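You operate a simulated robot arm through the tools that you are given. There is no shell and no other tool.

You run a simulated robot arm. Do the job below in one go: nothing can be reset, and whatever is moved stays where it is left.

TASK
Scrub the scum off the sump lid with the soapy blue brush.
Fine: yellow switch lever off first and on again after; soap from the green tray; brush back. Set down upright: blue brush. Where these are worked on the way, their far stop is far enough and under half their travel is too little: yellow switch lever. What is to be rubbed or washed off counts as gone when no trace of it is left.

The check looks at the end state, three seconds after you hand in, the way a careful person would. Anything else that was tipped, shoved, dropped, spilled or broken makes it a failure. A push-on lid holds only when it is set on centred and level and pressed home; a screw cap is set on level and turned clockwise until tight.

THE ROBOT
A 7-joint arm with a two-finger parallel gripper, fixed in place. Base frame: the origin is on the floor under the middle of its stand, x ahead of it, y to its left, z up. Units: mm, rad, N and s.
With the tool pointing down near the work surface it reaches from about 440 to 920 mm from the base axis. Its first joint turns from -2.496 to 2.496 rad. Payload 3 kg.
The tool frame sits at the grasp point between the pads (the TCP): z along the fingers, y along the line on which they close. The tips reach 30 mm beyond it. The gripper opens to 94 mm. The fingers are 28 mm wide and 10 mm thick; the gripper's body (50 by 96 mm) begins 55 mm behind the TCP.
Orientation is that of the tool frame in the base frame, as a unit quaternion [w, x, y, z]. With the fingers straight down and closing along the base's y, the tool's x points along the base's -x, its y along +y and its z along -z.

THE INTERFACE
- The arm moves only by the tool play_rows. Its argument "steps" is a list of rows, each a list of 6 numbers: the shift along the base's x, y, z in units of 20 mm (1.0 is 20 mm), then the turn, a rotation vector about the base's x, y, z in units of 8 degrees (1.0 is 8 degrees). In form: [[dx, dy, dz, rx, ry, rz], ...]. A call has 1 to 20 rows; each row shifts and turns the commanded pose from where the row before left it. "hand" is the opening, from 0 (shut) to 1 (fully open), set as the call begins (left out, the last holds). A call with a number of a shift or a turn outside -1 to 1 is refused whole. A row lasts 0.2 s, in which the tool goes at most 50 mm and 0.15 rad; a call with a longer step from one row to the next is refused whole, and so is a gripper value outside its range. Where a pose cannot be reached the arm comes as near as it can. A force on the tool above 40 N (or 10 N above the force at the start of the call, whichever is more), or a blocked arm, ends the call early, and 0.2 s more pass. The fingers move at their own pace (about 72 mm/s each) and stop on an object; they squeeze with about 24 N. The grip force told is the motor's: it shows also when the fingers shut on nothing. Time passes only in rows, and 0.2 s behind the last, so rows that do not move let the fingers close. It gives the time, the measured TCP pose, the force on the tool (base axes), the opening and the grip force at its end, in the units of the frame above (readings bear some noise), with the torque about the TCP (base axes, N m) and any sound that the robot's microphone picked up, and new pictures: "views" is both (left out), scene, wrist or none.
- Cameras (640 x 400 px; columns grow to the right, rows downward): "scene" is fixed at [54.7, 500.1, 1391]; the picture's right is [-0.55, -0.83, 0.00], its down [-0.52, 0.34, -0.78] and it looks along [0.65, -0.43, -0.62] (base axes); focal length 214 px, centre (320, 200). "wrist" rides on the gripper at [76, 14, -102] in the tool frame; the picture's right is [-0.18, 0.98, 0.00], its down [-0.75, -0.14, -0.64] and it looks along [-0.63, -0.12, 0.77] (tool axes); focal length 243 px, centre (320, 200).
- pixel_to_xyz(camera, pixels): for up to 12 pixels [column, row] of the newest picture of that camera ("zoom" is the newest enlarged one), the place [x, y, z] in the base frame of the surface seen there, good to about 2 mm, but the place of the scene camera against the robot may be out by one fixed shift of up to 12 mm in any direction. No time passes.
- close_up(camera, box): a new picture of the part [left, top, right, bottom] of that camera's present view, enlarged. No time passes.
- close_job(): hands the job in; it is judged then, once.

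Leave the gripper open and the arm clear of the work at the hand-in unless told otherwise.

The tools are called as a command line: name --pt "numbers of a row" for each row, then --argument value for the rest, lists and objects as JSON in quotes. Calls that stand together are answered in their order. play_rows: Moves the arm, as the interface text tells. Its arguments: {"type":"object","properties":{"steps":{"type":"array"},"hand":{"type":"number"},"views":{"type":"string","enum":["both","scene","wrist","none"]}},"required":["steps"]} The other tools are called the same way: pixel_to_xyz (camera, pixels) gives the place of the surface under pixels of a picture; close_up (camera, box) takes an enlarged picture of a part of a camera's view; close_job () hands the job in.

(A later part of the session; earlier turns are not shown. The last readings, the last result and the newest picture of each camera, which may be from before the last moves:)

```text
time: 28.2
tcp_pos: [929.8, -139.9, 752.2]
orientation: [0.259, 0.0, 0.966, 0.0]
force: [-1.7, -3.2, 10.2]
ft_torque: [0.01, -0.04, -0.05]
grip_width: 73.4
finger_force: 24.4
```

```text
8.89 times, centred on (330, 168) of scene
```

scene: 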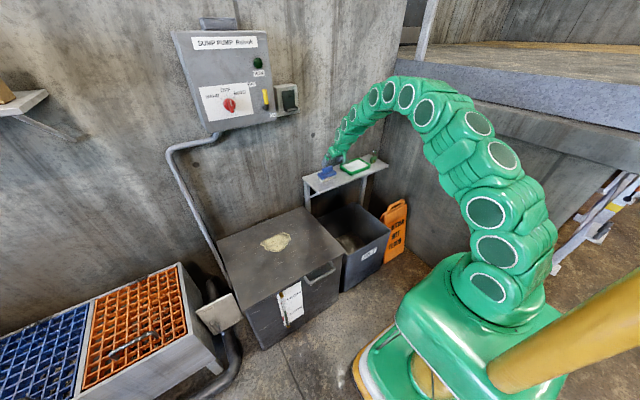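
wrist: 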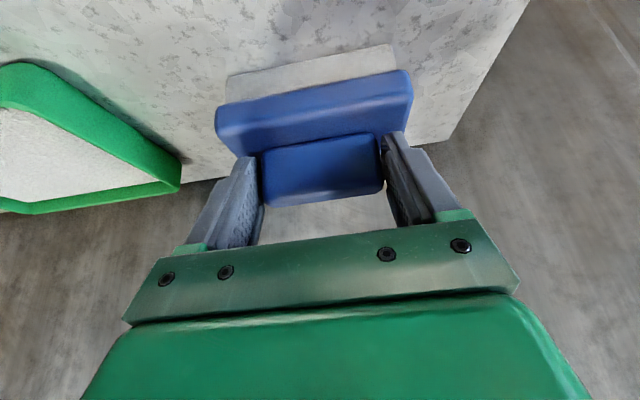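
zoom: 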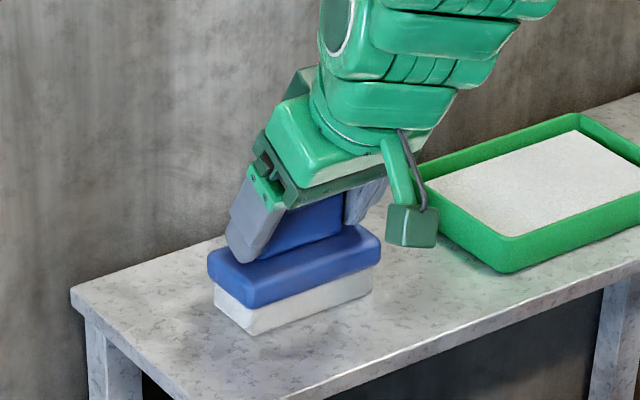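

The right pad touches the handle, but the left shows a small gap, and the tips still bear on the body with 10 N. I open, raise 3 mm and close again to compare.

play_rows --pt "0 0 0 0 0 0" --pt "0 0 0.1 0 0 0" --pt "0 0 0.06 0 0 0" --pt "0 0 0 0 0 0" --hand 1 --views "none"

play_rows --pt "0 0 0 0 0 0" --pt "0 0 0 0 0 0" --pt "0 0 0 0 0 0" --pt "0 0 0 0 0 0" --pt "0 0 0 0 0 0" --pt "0 0 0 0 0 0" --hand 0 --views "wrist"

close_up --camera "wrist" --box '[190, 60, 450, 250]'

```text
time: 29.2
tcp_pos: [930.7, -138.9, 754.7]
orientation: [0.258, 0.0, 0.966, 0.0]
force: [0.0, 1.0, 0.8]
ft_torque: [-0.01, 0.02, -0.02]
grip_width: 94.0
finger_force: 0.0
```

```text
time: 30.6
tcp_pos: [929.8, -138.1, 754.7]
orientation: [0.258, 0.0, 0.966, 0.0]
force: [0.9, 0.3, 0.8]
ft_torque: [0.14, 0.01, -0.01]
grip_width: 69.6
finger_force: 24.2
```

wrist: 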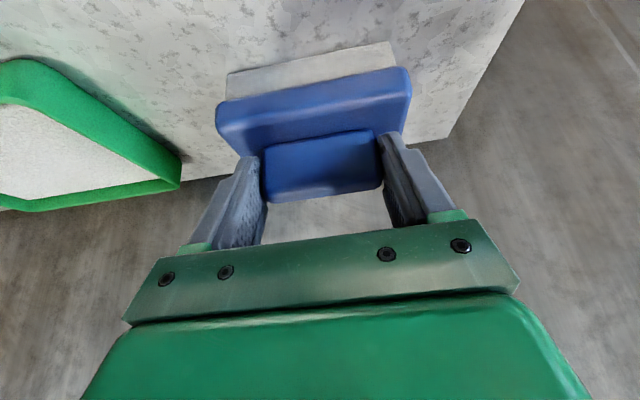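

```text
2.11 times, centred on (320, 155) of wrist
```

zoom: 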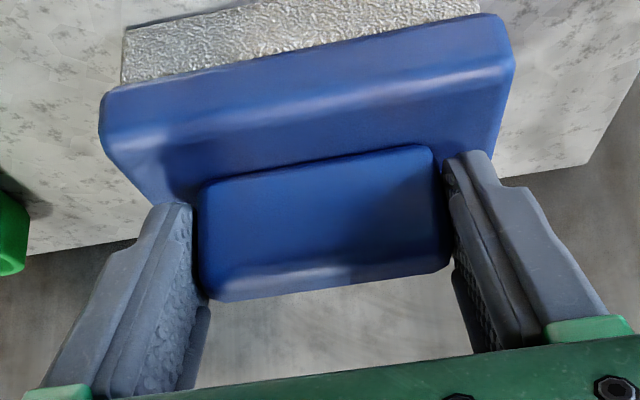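

Now 69.6 with pads on both handle ends, and no load on the body. I lift slowly by 10 mm and check whether the brush comes along.

play_rows --pt "0 0 0.05 0 0 0" --pt "0 0 0.05 0 0 0" --pt "0 0 0.1 0 0 0" --pt "0 0 0.1 0 0 0" --pt "0 0 0.1 0 0 0" --pt "0 0 0.1 0 0 0" --views "both"

close_up --camera "wrist" --box '[190, 60, 450, 250]'

close_up --camera "scene" --box '[300, 145, 360, 190]'

```text
time: 32.0
tcp_pos: [929.2, -138.1, 765.3]
orientation: [0.259, -0.001, 0.966, 0.001]
force: [-1.1, 0.7, -1.5]
ft_torque: [-0.04, 0.03, 0.01]
grip_width: 69.6
finger_force: 23.4
```

scene: 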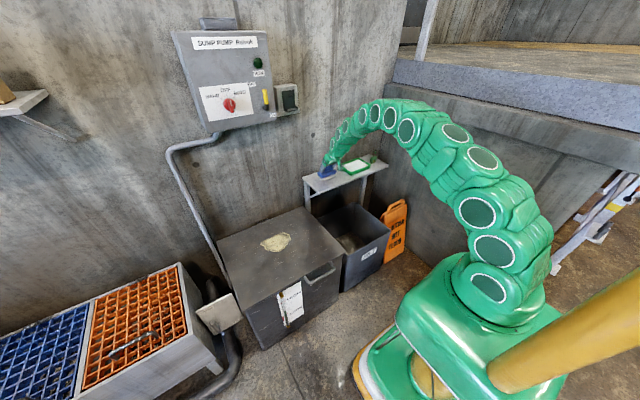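
wrist: 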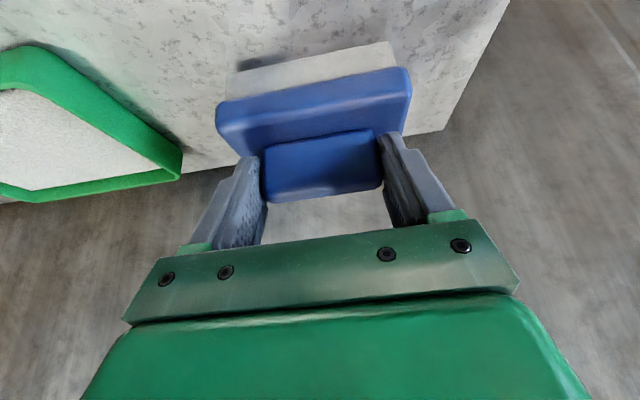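

```text
2.11 times, centred on (320, 155) of wrist
```

zoom: 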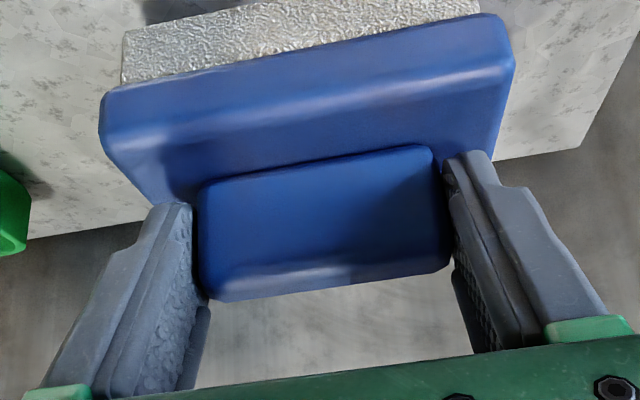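

```text
8.89 times, centred on (330, 168) of scene
```

zoom: 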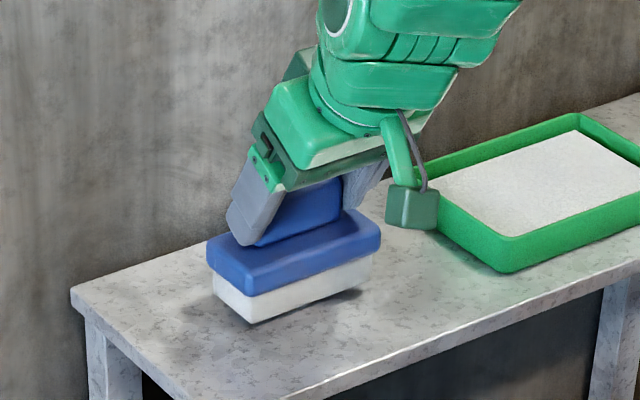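

The brush is lifted level with the bristles' bottom about 79 mm under the TCP. I raise it and carry it over the tray to (928,−359.5,810), smoothly.

play_rows --pt "0 0 0.35 0 0 0" --pt "0 0 0.5 0 0 0" --pt "0 0 0.6 0 0 0" --pt "0 -0.2 0.5 0 0 0" --pt "0 -0.5 0.3 0 0 0" --pt "0 -0.7 0 0 0 0" --pt "0 -0.75 0 0 0 0" --pt "0 -0.75 0 0 0 0" --pt "0 -0.75 0 0 0 0" --pt "0 -0.75 0 0 0 0" --pt "0 -0.75 0 0 0 0" --pt "0 -0.75 0 0 0 0" --pt "0 -0.75 0 0 0 0" --pt "-0.03 -0.75 0 0 0 0" --pt "-0.03 -0.75 0 0 0 0" --pt "0 -0.75 0 0 0 0" --pt "0 -0.7 0 0 0 0" --pt "0 -0.6 0 0 0 0" --pt "0 -0.4 0 0 0 0" --pt "0 -0.42 0 0 0 0" --views "both"

close_up --camera "scene" --box '[320, 130, 395, 185]'

```text
time: 36.2
tcp_pos: [930.2, -359.2, 809.6]
orientation: [0.258, 0.0, 0.966, 0.0]
force: [1.2, -0.5, -1.4]
ft_torque: [0.02, 0.04, 0.0]
grip_width: 69.8
finger_force: 23.4
```

scene: 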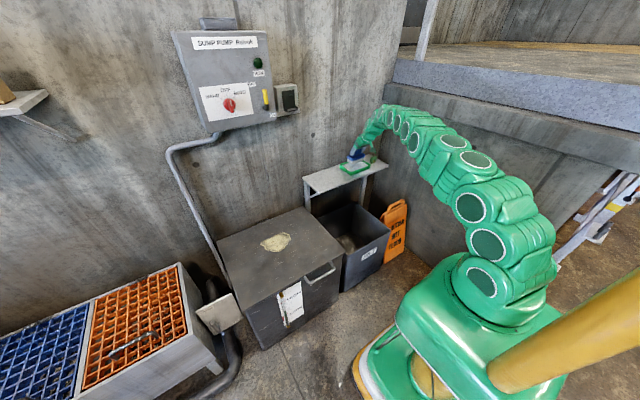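
wrist: 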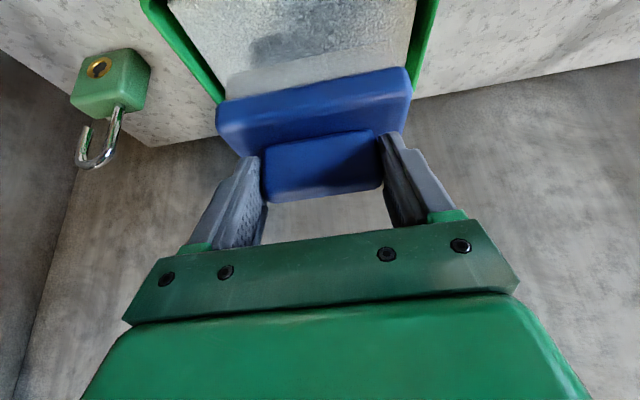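

```text
7.27 times, centred on (358, 158) of scene
```

zoom: 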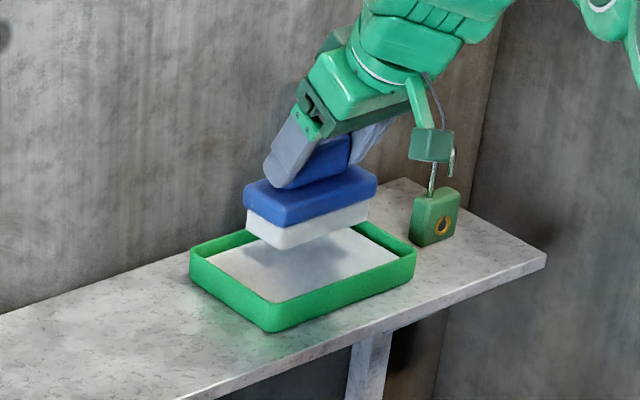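

The brush hangs level above the soap, centred over the tray. I lower it 28 mm, then will creep down to contact.

play_rows --pt "-0.05 0 -0.3 0 0 0" --pt "-0.05 0 -0.4 0 0 0" --pt "0 0 -0.4 0 0 0" --pt "0 0 -0.2 0 0 0" --pt "0 0 -0.1 0 0 0" --views "both"

close_up --camera "scene" --box '[320, 130, 395, 185]'

```text
time: 37.4
tcp_pos: [927.2, -360.5, 781.8]
orientation: [0.258, 0.0, 0.966, -0.001]
force: [0.1, 0.7, -1.7]
ft_torque: [0.01, 0.02, 0.02]
grip_width: 69.7
finger_force: 24.2
```

scene: 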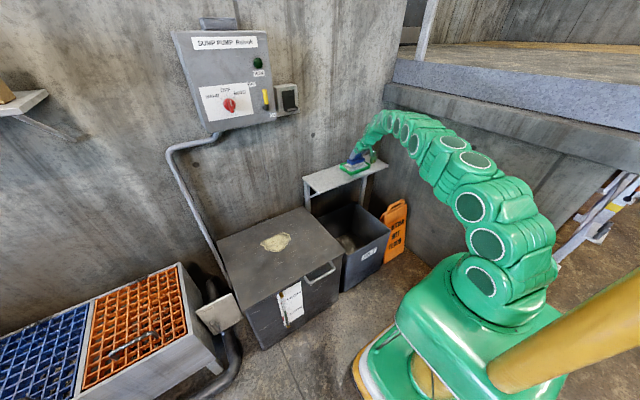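
wrist: 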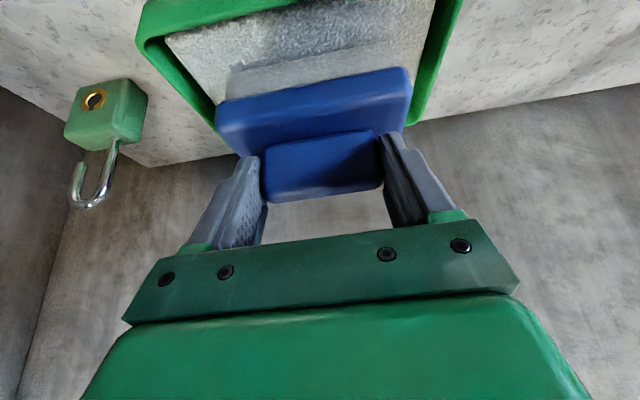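

```text
7.27 times, centred on (358, 158) of scene
```

zoom: 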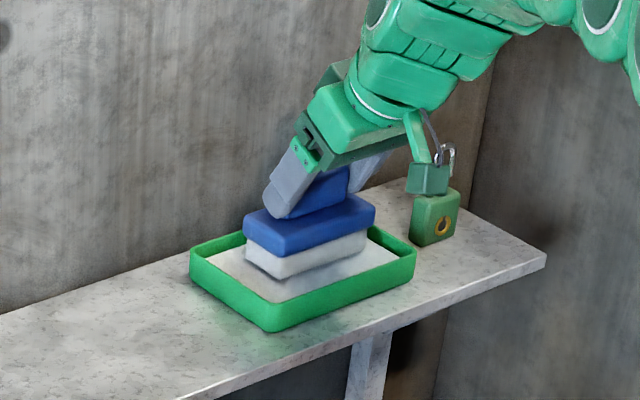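

About 5 mm remain. I creep down 6 mm in small steps and read the force.

play_rows --pt "0 0 -0.1 0 0 0" --pt "0 0 -0.1 0 0 0" --pt "0 0 -0.1 0 0 0" --pt "0 0 0 0 0 0" --views "none"

```text
time: 38.4
tcp_pos: [926.2, -359.4, 776.3]
orientation: [0.259, -0.001, 0.966, 0.0]
force: [-2.9, 1.8, 10.1]
ft_torque: [0.26, 0.36, 0.05]
grip_width: 69.8
finger_force: 23.8
```

Contact at 10 N. I ease off slightly, dwell, and make a very small rub of ±3 mm so as not to drag the tray, then lift 40 mm and look at the bristles.

play_rows --pt "0 0 0.03 0 0 0" --pt "0 0.15 0 0 0 0" --pt "0 -0.15 0 0 0 0" --pt "0 -0.15 0 0 0 0" --pt "0 0.15 0 0 0 0" --pt "0 0 0 0 0 0" --views "both"

close_up --camera "scene" --box '[320, 130, 395, 185]'

```text
time: 39.8
tcp_pos: [926.5, -358.5, 776.8]
orientation: [0.258, 0.0, 0.966, 0.0]
force: [-0.4, -5.4, 3.3]
ft_torque: [-0.09, -0.08, -0.1]
grip_width: 69.8
finger_force: 24.0
```

scene: 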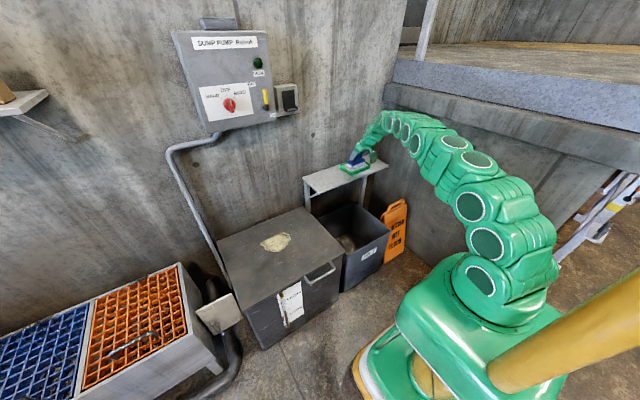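
wrist: 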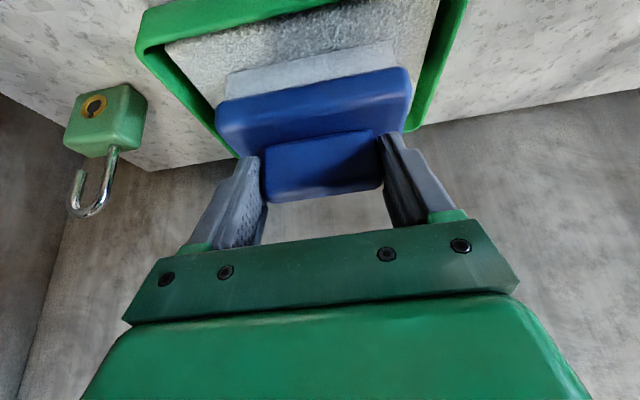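

```text
7.27 times, centred on (358, 158) of scene
```

zoom: 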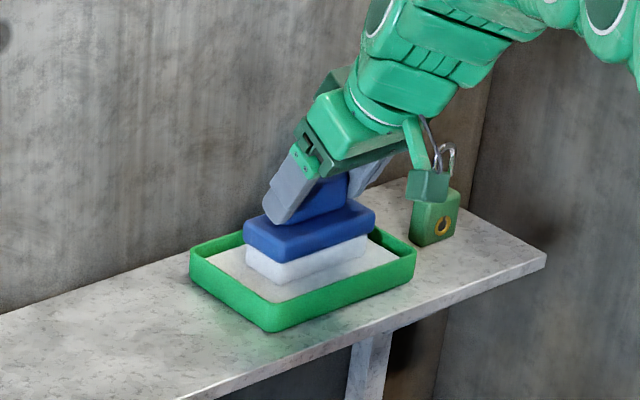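

The bristles have turned white with foam and the tray hasn't moved. I lift 45 mm straight up and check.

play_rows --pt "0 0 0.15 0 0 0" --pt "0 0 0.3 0 0 0" --pt "0 0 0.5 0 0 0" --pt "0 0 0.6 0 0 0" --pt "0 0 0.7 0 0 0" --views "both"

close_up --camera "scene" --box '[320, 130, 395, 185]'

close_up --camera "wrist" --box '[120, 0, 460, 220]'

```text
time: 41.0
tcp_pos: [926.9, -359.3, 822.2]
orientation: [0.258, -0.001, 0.966, 0.0]
force: [-0.3, 0.2, -1.1]
ft_torque: [0.0, 0.01, -0.01]
grip_width: 69.7
finger_force: 24.3
```

scene: 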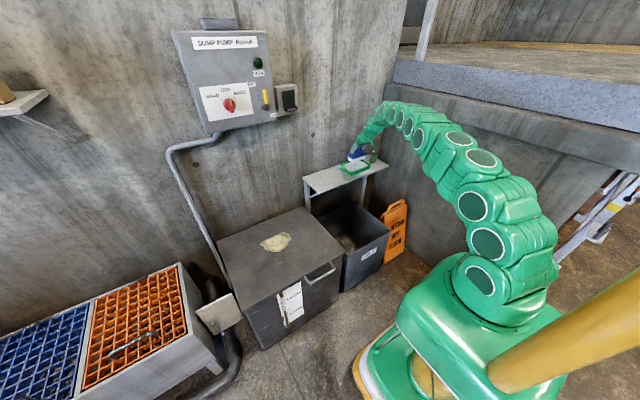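
wrist: 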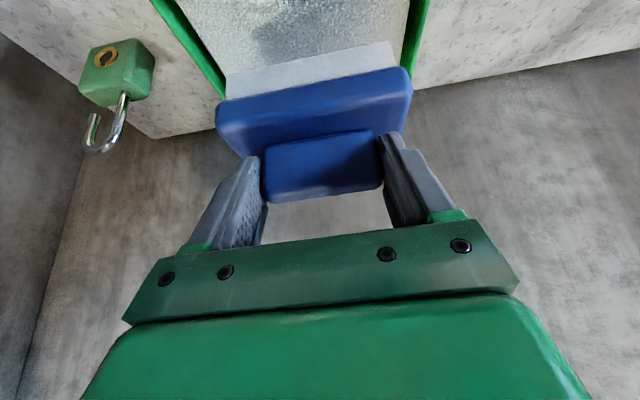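

```text
7.27 times, centred on (358, 158) of scene
```

zoom: 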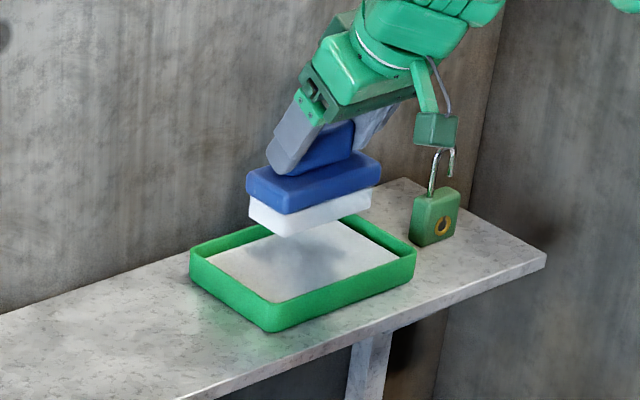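

```text
1.82 times, centred on (290, 110) of wrist
```

zoom: 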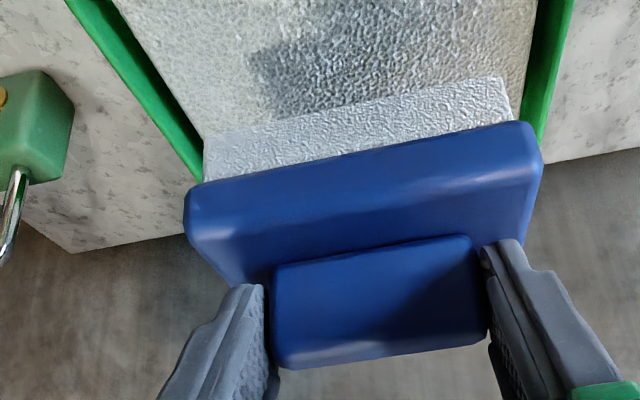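

Soapy and held firmly. I carry the brush back out and across toward the lid, staying high.

play_rows --pt "-0.3 0.3 0 0 0 0" --pt "-0.5 0.6 0 0 0 0" --pt "-0.5 0.8 0 0 0 0" --pt "-0.5 0.9 0 0 0 0" --pt "-0.5 0.9 0 0 0 0" --pt "-0.5 0.9 0 0 0 0" --pt "-0.5 0.9 0 0 0 0" --pt "-0.5 0.9 0 0 0 0" --pt "-0.5 0.9 0 0 0 0" --pt "-0.5 0.9 0 0 0 0" --pt "-0.5 0.9 0 0 0 0" --pt "-0.5 0.9 0 0 0 0" --pt "-0.5 0.9 0 0 0 0" --pt "-0.5 0.9 0 0 0 0" --pt "-0.5 0.9 0 0 0 0" --pt "-0.2 0.9 0 0 0 0" --pt "0 0.9 0 0 0 0" --pt "0 0.9 0 0 0 0" --pt "0 0.9 0 0 0 0" --pt "0 0.9 0 0 0 0" --views "none"

play_rows --pt "0 0.9 0 0 0 0" --pt "0 0.9 -0.2 0 0 0" --pt "0 0.9 -0.4 0 0 0" --pt "0 0.9 -0.5 0 0 0" --pt "0 0.9 -0.5 0 0 0" --pt "0 0.9 -0.6 0 0 0" --pt "0 0.9 -0.6 0 0 0" --pt "0 0.9 -0.6 0 0 0" --pt "0 0.9 -0.6 0 0 0" --pt "0 0.9 -0.6 0 0 0" --pt "0 0.9 -0.6 0 0 0" --pt "0 0.9 -0.6 0 0 0" --pt "0 0.9 -0.6 0 0 0" --pt "0 0.7 -0.5 0 0 0" --pt "0 0.5 -0.3 0 0 0" --views "both"

```text
time: 45.2
tcp_pos: [776.8, -20.3, 821.1]
orientation: [0.258, -0.001, 0.966, 0.001]
force: [0.5, -0.2, -1.2]
ft_torque: [0.0, 0.03, -0.01]
grip_width: 69.5
finger_force: 23.8
```

```text
time: 48.4
tcp_pos: [775.7, 237.9, 678.0]
orientation: [0.258, 0.0, 0.966, 0.0]
force: [-1.1, -0.2, -1.4]
ft_torque: [0.01, -0.02, -0.02]
grip_width: 69.9
finger_force: 24.0
```

scene: 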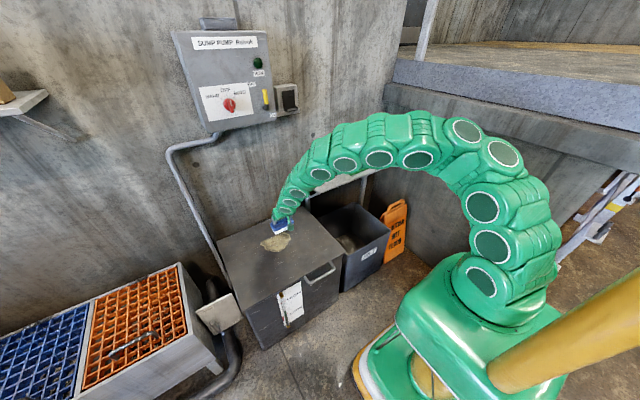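
wrist: 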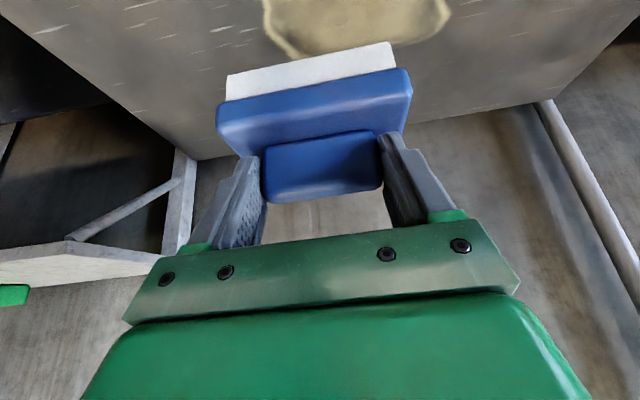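

Above the lid. I measure the scum's outline from the scene zoom.

close_up --camera "scene" --box '[240, 215, 310, 265]'

```text
8.00 times, centred on (275, 240) of scene
```

zoom: 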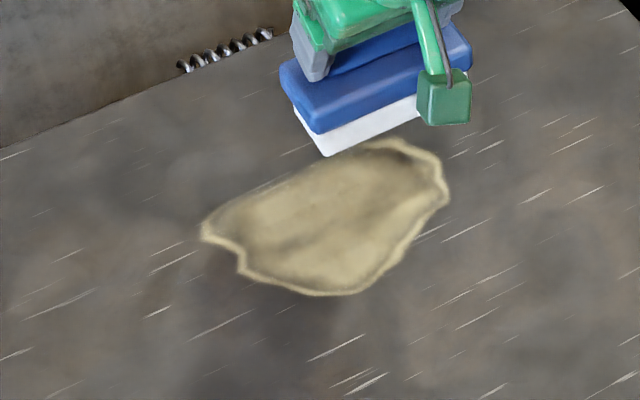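

pixel_to_xyz --camera "zoom" --pixels '[[201, 235], [225, 210], [290, 178], [345, 152], [395, 140], [437, 155], [448, 200], [425, 225], [400, 250], [360, 290], [320, 295], [240, 270]]'

pixel_to_xyz --camera "wrist" --pixels '[[262, 5], [268, 30], [285, 52], [300, 57], [420, 38], [445, 22], [450, 10], [440, 2], [400, 42], [350, 30], [260, 0], [345, 10]]'

```text
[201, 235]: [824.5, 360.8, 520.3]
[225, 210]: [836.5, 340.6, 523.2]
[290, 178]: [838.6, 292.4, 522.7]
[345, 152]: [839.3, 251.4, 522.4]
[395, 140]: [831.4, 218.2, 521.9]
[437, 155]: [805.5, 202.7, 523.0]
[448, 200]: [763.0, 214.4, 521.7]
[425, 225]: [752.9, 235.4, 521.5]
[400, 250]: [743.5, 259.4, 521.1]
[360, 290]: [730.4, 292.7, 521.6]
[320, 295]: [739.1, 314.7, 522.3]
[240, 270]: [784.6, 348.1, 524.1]
```

```text
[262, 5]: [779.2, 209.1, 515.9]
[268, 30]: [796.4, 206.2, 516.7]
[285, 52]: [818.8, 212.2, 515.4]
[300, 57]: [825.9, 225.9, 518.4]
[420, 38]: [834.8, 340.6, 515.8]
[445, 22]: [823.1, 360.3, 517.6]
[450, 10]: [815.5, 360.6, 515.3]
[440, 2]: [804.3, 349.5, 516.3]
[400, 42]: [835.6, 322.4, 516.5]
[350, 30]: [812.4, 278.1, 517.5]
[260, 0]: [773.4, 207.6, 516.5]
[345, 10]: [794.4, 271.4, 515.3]
```

Scum spans about x 726–836, y 203–361 at z≈517. I start at its far side: move to TCP (818,236), lower to z≈602, then creep into contact.

play_rows --pt "0.5 0 -0.3 0 0 0" --pt "0.6 0 -0.5 0 0 0" --pt "0.6 -0.1 -0.6 0 0 0" --pt "0.4 0 -0.6 0 0 0" --pt "0 0 -0.6 0 0 0" --pt "0 0 -0.5 0 0 0" --pt "0 0 -0.4 0 0 0" --pt "0 0 -0.3 0 0 0" --views "both"

close_up --camera "scene" --box '[240, 205, 320, 265]'

```text
time: 50.2
tcp_pos: [819.0, 235.6, 602.6]
orientation: [0.259, 0.0, 0.966, 0.0]
force: [0.1, -0.1, -1.6]
ft_torque: [0.0, 0.03, -0.01]
grip_width: 69.7
finger_force: 24.3
```

scene: 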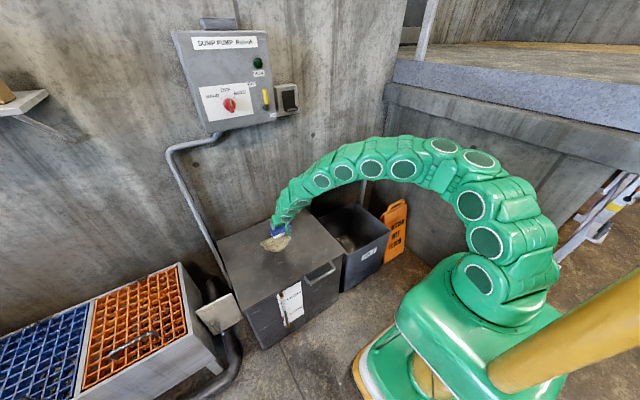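
wrist: 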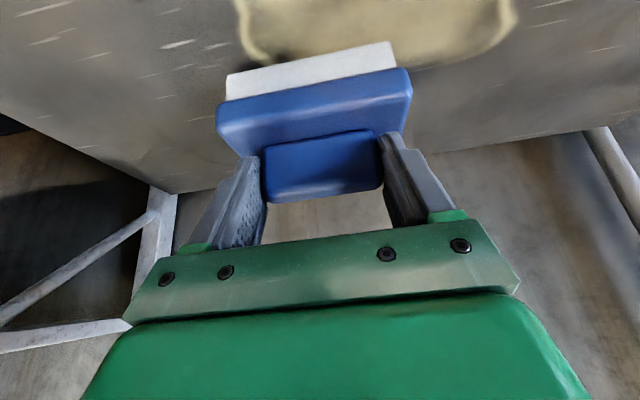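

```text
6.67 times, centred on (280, 235) of scene
```

zoom: 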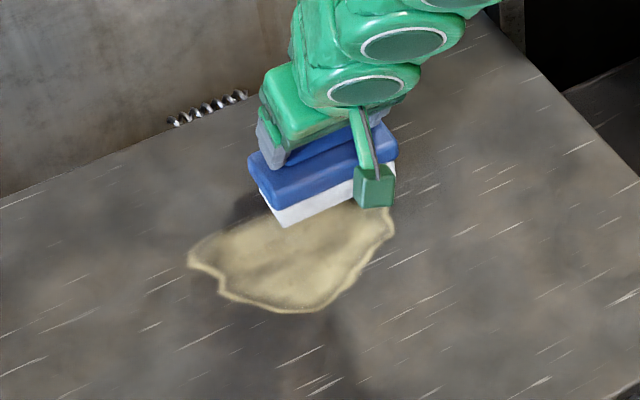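

About 6 mm above. I creep down 6.5 mm and read the force.

play_rows --pt "0 0 -0.12 0 0 0" --pt "0 0 -0.12 0 0 0" --pt "0 0 -0.085 0 0 0" --pt "0 0 0 0 0 0" --views "none"

```text
time: 51.2
tcp_pos: [817.7, 235.7, 595.3]
orientation: [0.258, 0.0, 0.966, 0.0]
force: [-0.2, 1.4, 0.1]
ft_torque: [-0.07, -0.05, -0.01]
grip_width: 69.9
finger_force: 24.0
```

Just touching (the brush's weight is off). I press in another 0.8 mm.

play_rows --pt "0 0 -0.04 0 0 0" --pt "0 0 0 0 0 0" --views "none"

```text
time: 51.8
tcp_pos: [819.2, 237.0, 596.2]
orientation: [0.259, 0.0, 0.966, -0.001]
force: [-2.1, -0.2, 19.6]
ft_torque: [-0.13, -0.08, -0.02]
grip_width: 69.8
finger_force: 23.7
```

19.6 N, a bit strong. I ease 0.4 mm and make a first slow stroke along +y of 45 mm.

play_rows --pt "0 0 0.02 0 0 0" --pt "0 0.3 0 0 0 0" --pt "0 0.4 0 0 0 0" --pt "0 0.5 0 0 0 0" --pt "0 0.5 0 0 0 0" --pt "0 0.5 0 0 0 0" --views "both"

close_up --camera "scene" --box '[240, 205, 320, 265]'

close_up --camera "wrist" --box '[190, 0, 530, 220]'

```text
time: 53.2
tcp_pos: [818.0, 281.5, 595.6]
orientation: [0.258, -0.001, 0.966, 0.001]
force: [-3.1, -3.6, 14.0]
ft_torque: [-0.1, 0.11, 0.1]
grip_width: 69.6
finger_force: 24.1
```

scene: 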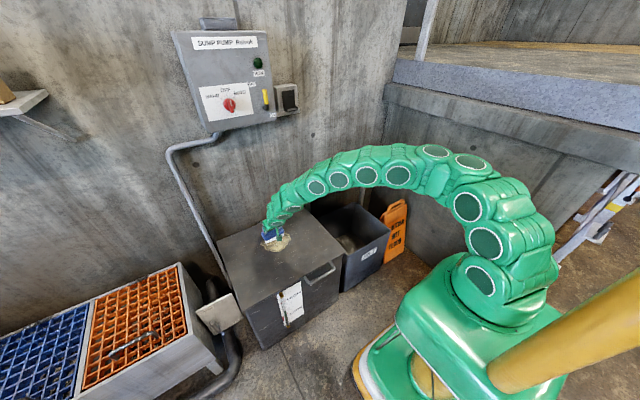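
wrist: 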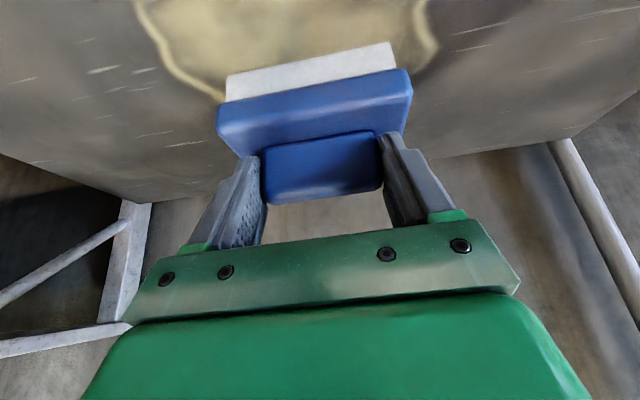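

```text
6.67 times, centred on (280, 235) of scene
```

zoom: 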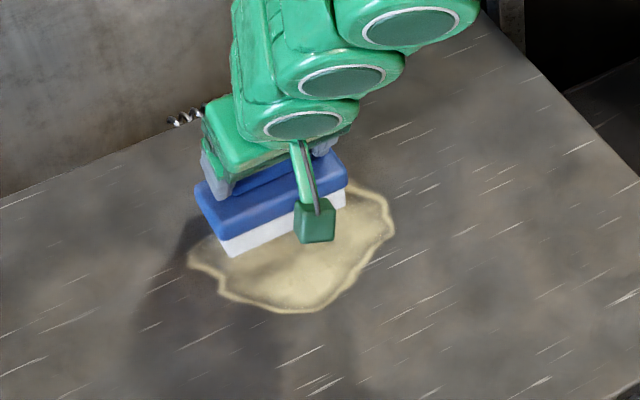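

```text
1.82 times, centred on (360, 110) of wrist
```

zoom: 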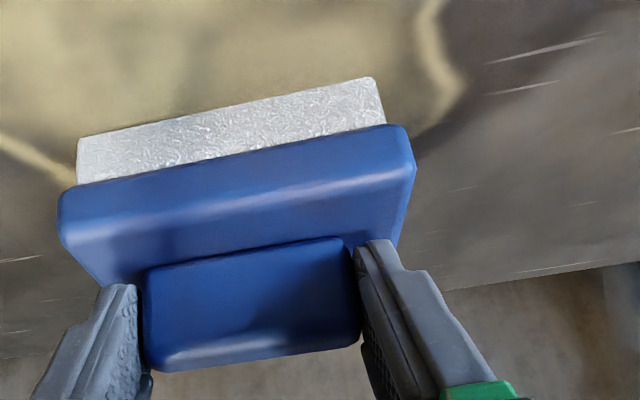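

Force 14 N, steady. One pass hasn't visibly removed it; I stroke back and forth along y at this x.

play_rows --pt "0 0.7 0 0 0 0" --pt "0 0.8 0 0 0 0" --pt "0 0.8 0 0 0 0" --pt "0 -0.7 0 0 0 0" --pt "0 -0.8 0 0 0 0" --pt "0 -0.8 0 0 0 0" --pt "0 -0.8 0 0 0 0" --pt "0 -0.8 0 0 0 0" --pt "0 -0.8 0 0 0 0" --pt "0 0.8 0 0 0 0" --pt "0 0.8 0 0 0 0" --pt "0 0.8 0 0 0 0" --pt "0 0.8 0 0 0 0" --pt "0 0.8 0 0 0 0" --pt "0 0.7 0 0 0 0" --views "both"

close_up --camera "scene" --box '[240, 205, 320, 265]'

```text
time: 56.4
tcp_pos: [819.0, 327.2, 594.7]
orientation: [0.259, -0.001, 0.966, 0.0]
force: [-5.3, -5.5, 20.6]
ft_torque: [0.06, -0.02, -0.04]
grip_width: 69.7
finger_force: 23.7
```

scene: 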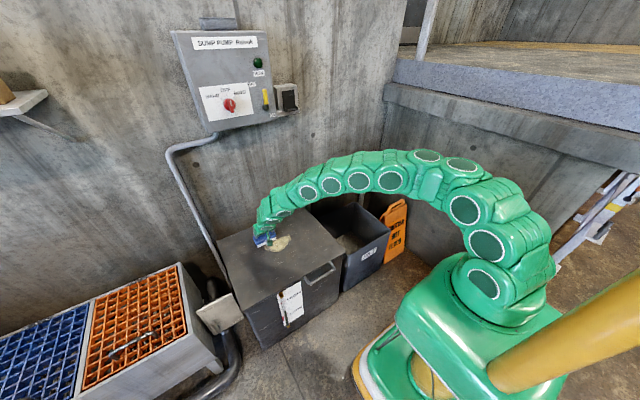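
wrist: 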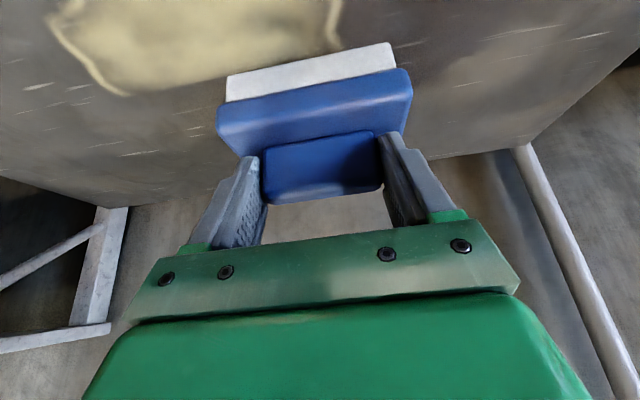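

```text
6.67 times, centred on (280, 235) of scene
```

zoom: 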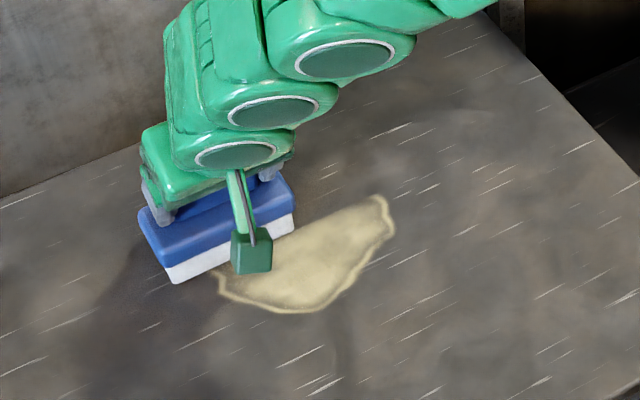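

It works: the far strip of scum is gone where the brush has been. I ease the pressure slightly, shift 18 mm nearer in x, and keep stroking.

play_rows --pt "0 0 0.012 0 0 0" --pt "-0.45 -0.6 0 0 0 0" --pt "-0.45 -0.8 0 0 0 0" --pt "0 -0.8 0 0 0 0" --pt "0 -0.8 0 0 0 0" --pt "0 -0.8 0 0 0 0" --pt "0 -0.8 0 0 0 0" --pt "0 -0.2 0 0 0 0" --pt "0 0.8 0 0 0 0" --pt "0 0.8 0 0 0 0" --pt "0 0.8 0 0 0 0" --pt "0 0.8 0 0 0 0" --pt "0 0.8 0 0 0 0" --pt "0 0.8 0 0 0 0" --pt "-0.45 -0.4 0 0 0 0" --pt "-0.45 -0.8 0 0 0 0" --pt "0 -0.8 0 0 0 0" --pt "0 -0.8 0 0 0 0" --pt "0 -0.8 0 0 0 0" --pt "0 -0.8 0 0 0 0" --views "both"

close_up --camera "scene" --box '[240, 205, 320, 265]'

```text
time: 60.6
tcp_pos: [782.6, 238.4, 594.5]
orientation: [0.257, -0.001, 0.966, 0.001]
force: [4.3, 4.0, 16.5]
ft_torque: [-0.12, -0.25, 0.05]
grip_width: 69.9
finger_force: 24.0
```

scene: 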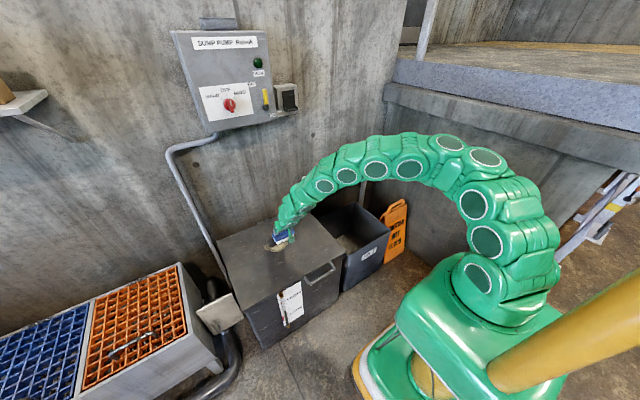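
wrist: 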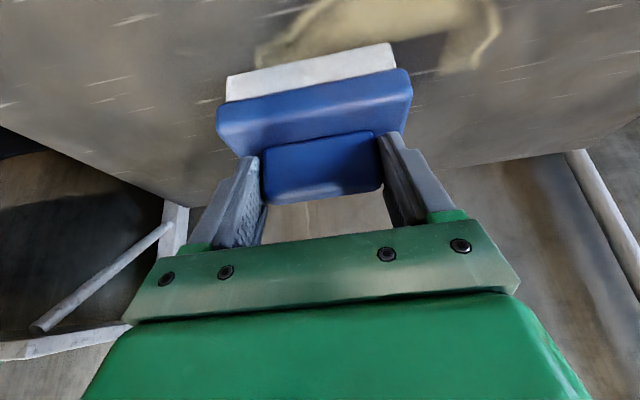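

```text
6.67 times, centred on (280, 235) of scene
```

zoom: 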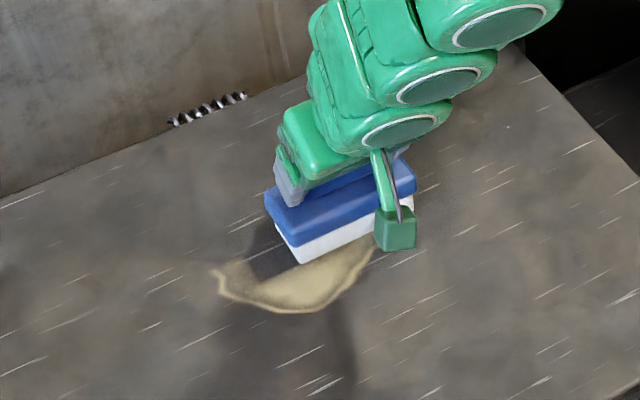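

Good progress. I continue with strokes at x and the next nearer positions.

play_rows --pt "0 0.7 0 0 0 0" --pt "0 0.8 0 0 0 0" --pt "0 0.8 0 0 0 0" --pt "0 0.8 0 0 0 0" --pt "0 0.8 0 0 0 0" --pt "0 0.8 0 0 0 0" --pt "-0.45 -0.7 0 0 0 0" --pt "-0.45 -0.8 0 0 0 0" --pt "0 -0.8 0 0 0 0" --pt "0 -0.8 0 0 0 0" --pt "0 -0.8 0 0 0 0" --pt "0 -0.8 0 0 0 0" --pt "0 0.8 0 0 0 0" --pt "0 0.8 0 0 0 0" --pt "0 0.8 0 0 0 0" --pt "0 0.8 0 0 0 0" --pt "0 0.8 0 0 0 0" --pt "0 0.7 0 0 0 0" --views "both"

close_up --camera "scene" --box '[240, 205, 320, 265]'

```text
time: 61.6
tcp_pos: [782.2, 295.2, 594.1]
orientation: [0.259, 0.0, 0.966, 0.0]
force: [-0.3, 3.4, 13.2]
ft_torque: [0.4, 0.1, 0.0]
grip_width: 69.8
finger_force: 23.9
stopped in row 4: the force on the tool passed its limit at 42 N (the readings are from after the stop); the commanded pose is now the measured one
```

scene: 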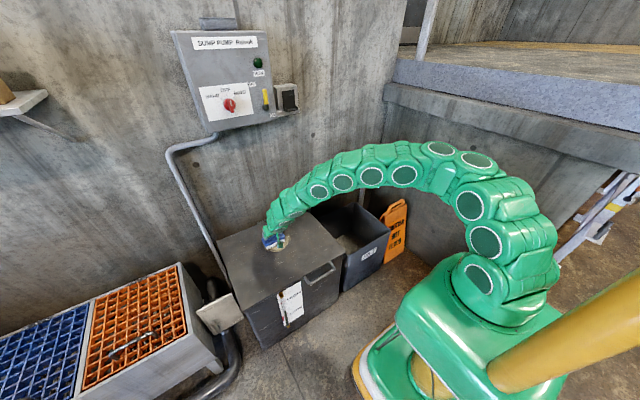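
wrist: 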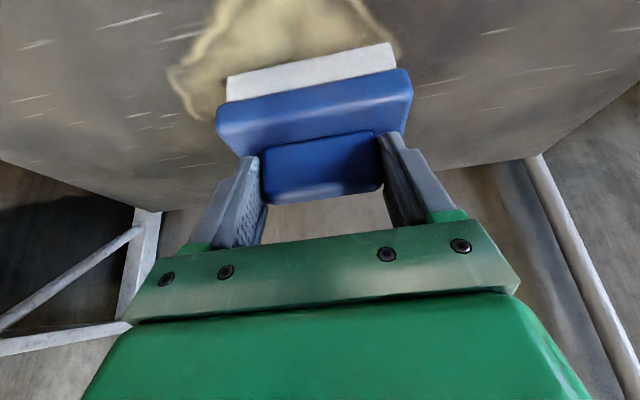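

```text
6.67 times, centred on (280, 235) of scene
```

zoom: 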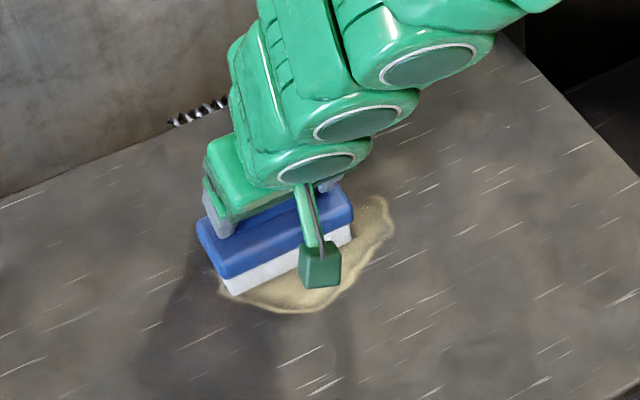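

A brief force peak stopped the stroke (42 N); grip and brush look unchanged. I ease up 0.4 mm and carry on with gentler strokes: first to +y, then back.

play_rows --pt "0 0 0.02 0 0 0" --pt "0 0.4 0 0 0 0" --pt "0 0.6 0 0 0 0" --pt "0 0.6 0 0 0 0" --pt "0 -0.4 0 0 0 0" --pt "0 -0.6 0 0 0 0" --pt "0 -0.6 0 0 0 0" --pt "0 -0.6 0 0 0 0" --pt "0 -0.6 0 0 0 0" --pt "0 -0.6 0 0 0 0" --pt "0 -0.6 0 0 0 0" --pt "0 -0.6 0 0 0 0" --pt "0 -0.4 0 0 0 0" --views "wrist"

close_up --camera "scene" --box '[240, 205, 320, 265]'

```text
time: 64.4
tcp_pos: [782.9, 226.0, 594.9]
orientation: [0.258, 0.0, 0.966, -0.001]
force: [1.1, 7.1, 20.0]
ft_torque: [0.53, -0.13, -0.1]
grip_width: 69.6
finger_force: 24.0
```

wrist: 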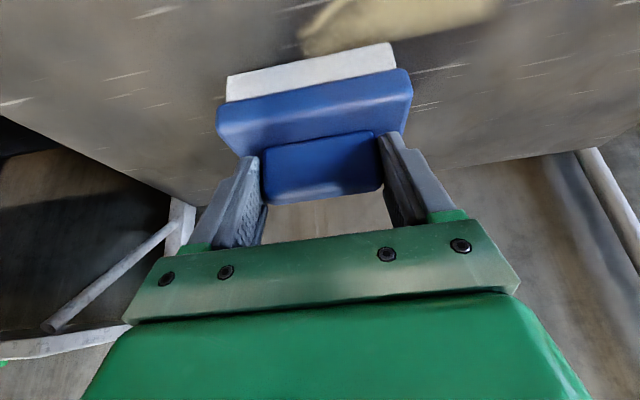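

```text
6.67 times, centred on (280, 235) of scene
```

zoom: 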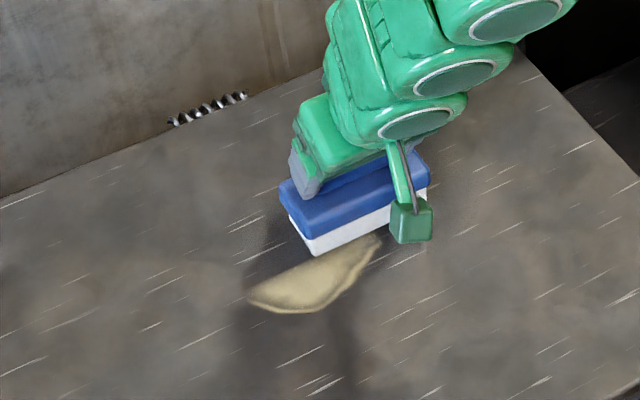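

Clearing well. Next x is 18 mm nearer; two strokes there.

play_rows --pt "-0.3 0.1 0.012 0 0 0" --pt "-0.3 0.5 0 0 0 0" --pt "-0.3 0.6 0 0 0 0" --pt "0 0.6 0 0 0 0" --pt "0 0.6 0 0 0 0" --pt "0 0.6 0 0 0 0" --pt "0 0.6 0 0 0 0" --pt "0 0.6 0 0 0 0" --pt "0 0.6 0 0 0 0" --pt "0 0.3 0 0 0 0" --pt "0 -0.4 0 0 0 0" --pt "0 -0.6 0 0 0 0" --pt "0 -0.6 0 0 0 0" --pt "0 -0.6 0 0 0 0" --pt "0 -0.6 0 0 0 0" --pt "0 -0.6 0 0 0 0" --pt "0 -0.6 0 0 0 0" --pt "0 -0.6 0 0 0 0" --pt "0 -0.5 0 0 0 0" --views "wrist"

close_up --camera "scene" --box '[240, 205, 320, 265]'

```text
time: 68.4
tcp_pos: [764.0, 224.0, 595.0]
orientation: [0.258, 0.002, 0.966, -0.002]
force: [-0.5, -0.3, -1.1]
ft_torque: [-0.01, 0.0, -0.02]
grip_width: 69.6
finger_force: 24.3
```

wrist: 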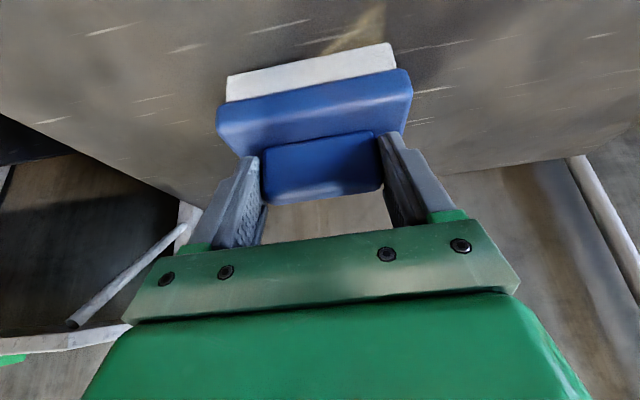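

```text
6.67 times, centred on (280, 235) of scene
```

zoom: 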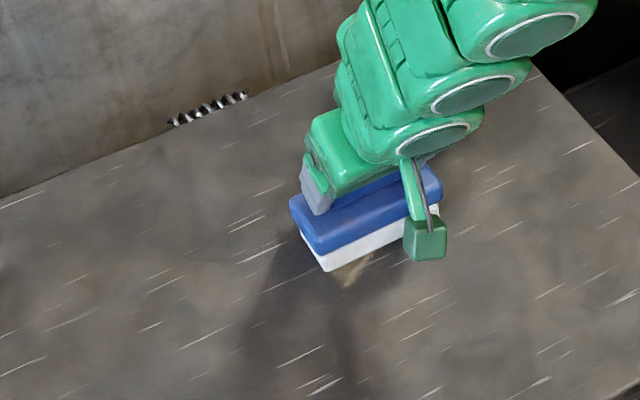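

Only a small patch remains by (350,270) in the zoom; contact was just lost here. I shift 18 mm nearer, press down 0.8 mm and stroke again.

play_rows --pt "-0.5 0.3 0 0 0 0" --pt "-0.4 0.3 -0.03 0 0 0" --pt "0 0.2 -0.015 0 0 0" --pt "0 0.5 0 0 0 0" --pt "0 0.6 0 0 0 0" --pt "0 0.6 0 0 0 0" --pt "0 0.6 0 0 0 0" --pt "0 0.6 0 0 0 0" --views "wrist"

close_up --camera "scene" --box '[240, 205, 320, 265]'

```text
time: 70.1
tcp_pos: [747.5, 291.3, 595.7]
orientation: [0.258, 0.0, 0.966, -0.001]
force: [0.0, 0.4, 14.6]
ft_torque: [0.34, 0.23, 0.1]
grip_width: 69.6
finger_force: 24.1
stopped in row 8: the force on the tool passed its limit at 42 N (the readings are from after the stop); the commanded pose is now the measured one
```

wrist: 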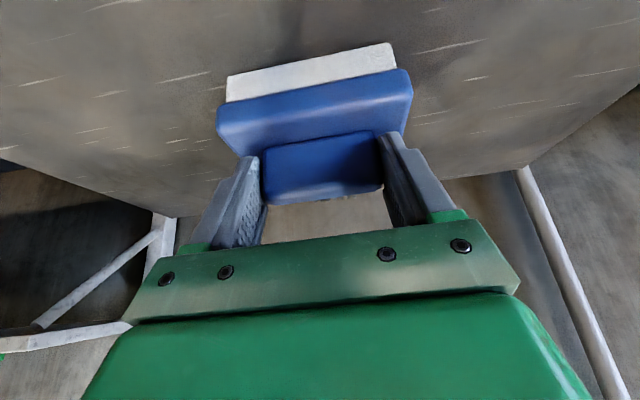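

```text
6.67 times, centred on (280, 235) of scene
```

zoom: 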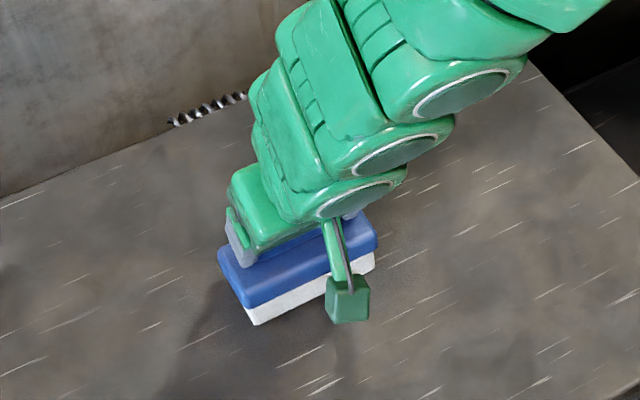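

Another brief peak, readings now 14.6 N. I ease 0.4 mm, stroke back, then shift 15 mm nearer and stroke again.

play_rows --pt "0 0 0.02 0 0 0" --pt "0 0.3 0 0 0 0" --pt "0 0.4 0 0 0 0" --pt "0 0.4 0 0 0 0" --pt "0 -0.4 0 0 0 0" --pt "0 -0.5 0 0 0 0" --pt "0 -0.5 0 0 0 0" --pt "0 -0.5 0 0 0 0" --pt "0 -0.5 0 0 0 0" --pt "0 -0.5 0 0 0 0" --pt "0 -0.5 0 0 0 0" --pt "0 -0.5 0 0 0 0" --views "none"

play_rows --pt "-0.4 0.1 0 0 0 0" --pt "-0.4 0.3 0 0 0 0" --pt "0 0.5 0 0 0 0" --pt "0 0.5 0 0 0 0" --pt "0 0.5 0 0 0 0" --pt "0 0.5 0 0 0 0" --pt "0 0.5 0 0 0 0" --pt "0 0.5 0 0 0 0" --views "wrist"

close_up --camera "scene" --box '[240, 205, 320, 265]'

```text
time: 72.7
tcp_pos: [747.8, 233.2, 594.2]
orientation: [0.26, 0.001, 0.966, -0.002]
force: [0.3, 2.1, 7.1]
ft_torque: [-0.01, -0.03, -0.02]
grip_width: 69.7
finger_force: 23.9
```

```text
time: 74.5
tcp_pos: [731.4, 302.3, 594.7]
orientation: [0.259, 0.0, 0.966, -0.002]
force: [-2.0, -3.1, 12.2]
ft_torque: [0.42, 0.05, 0.05]
grip_width: 69.4
finger_force: 24.2
```

wrist: 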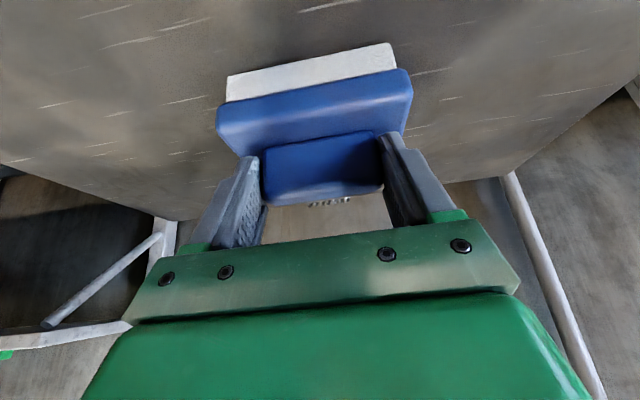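

```text
6.67 times, centred on (280, 235) of scene
```

zoom: 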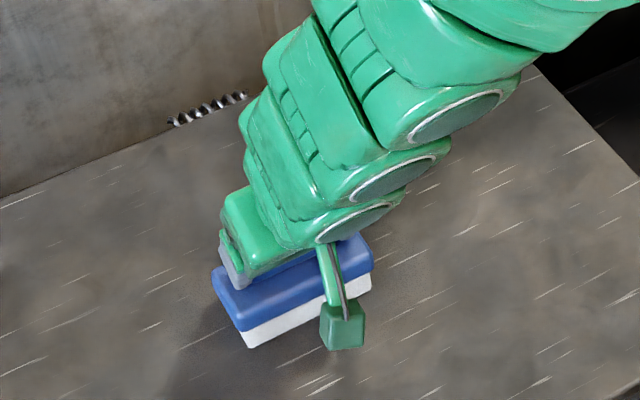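

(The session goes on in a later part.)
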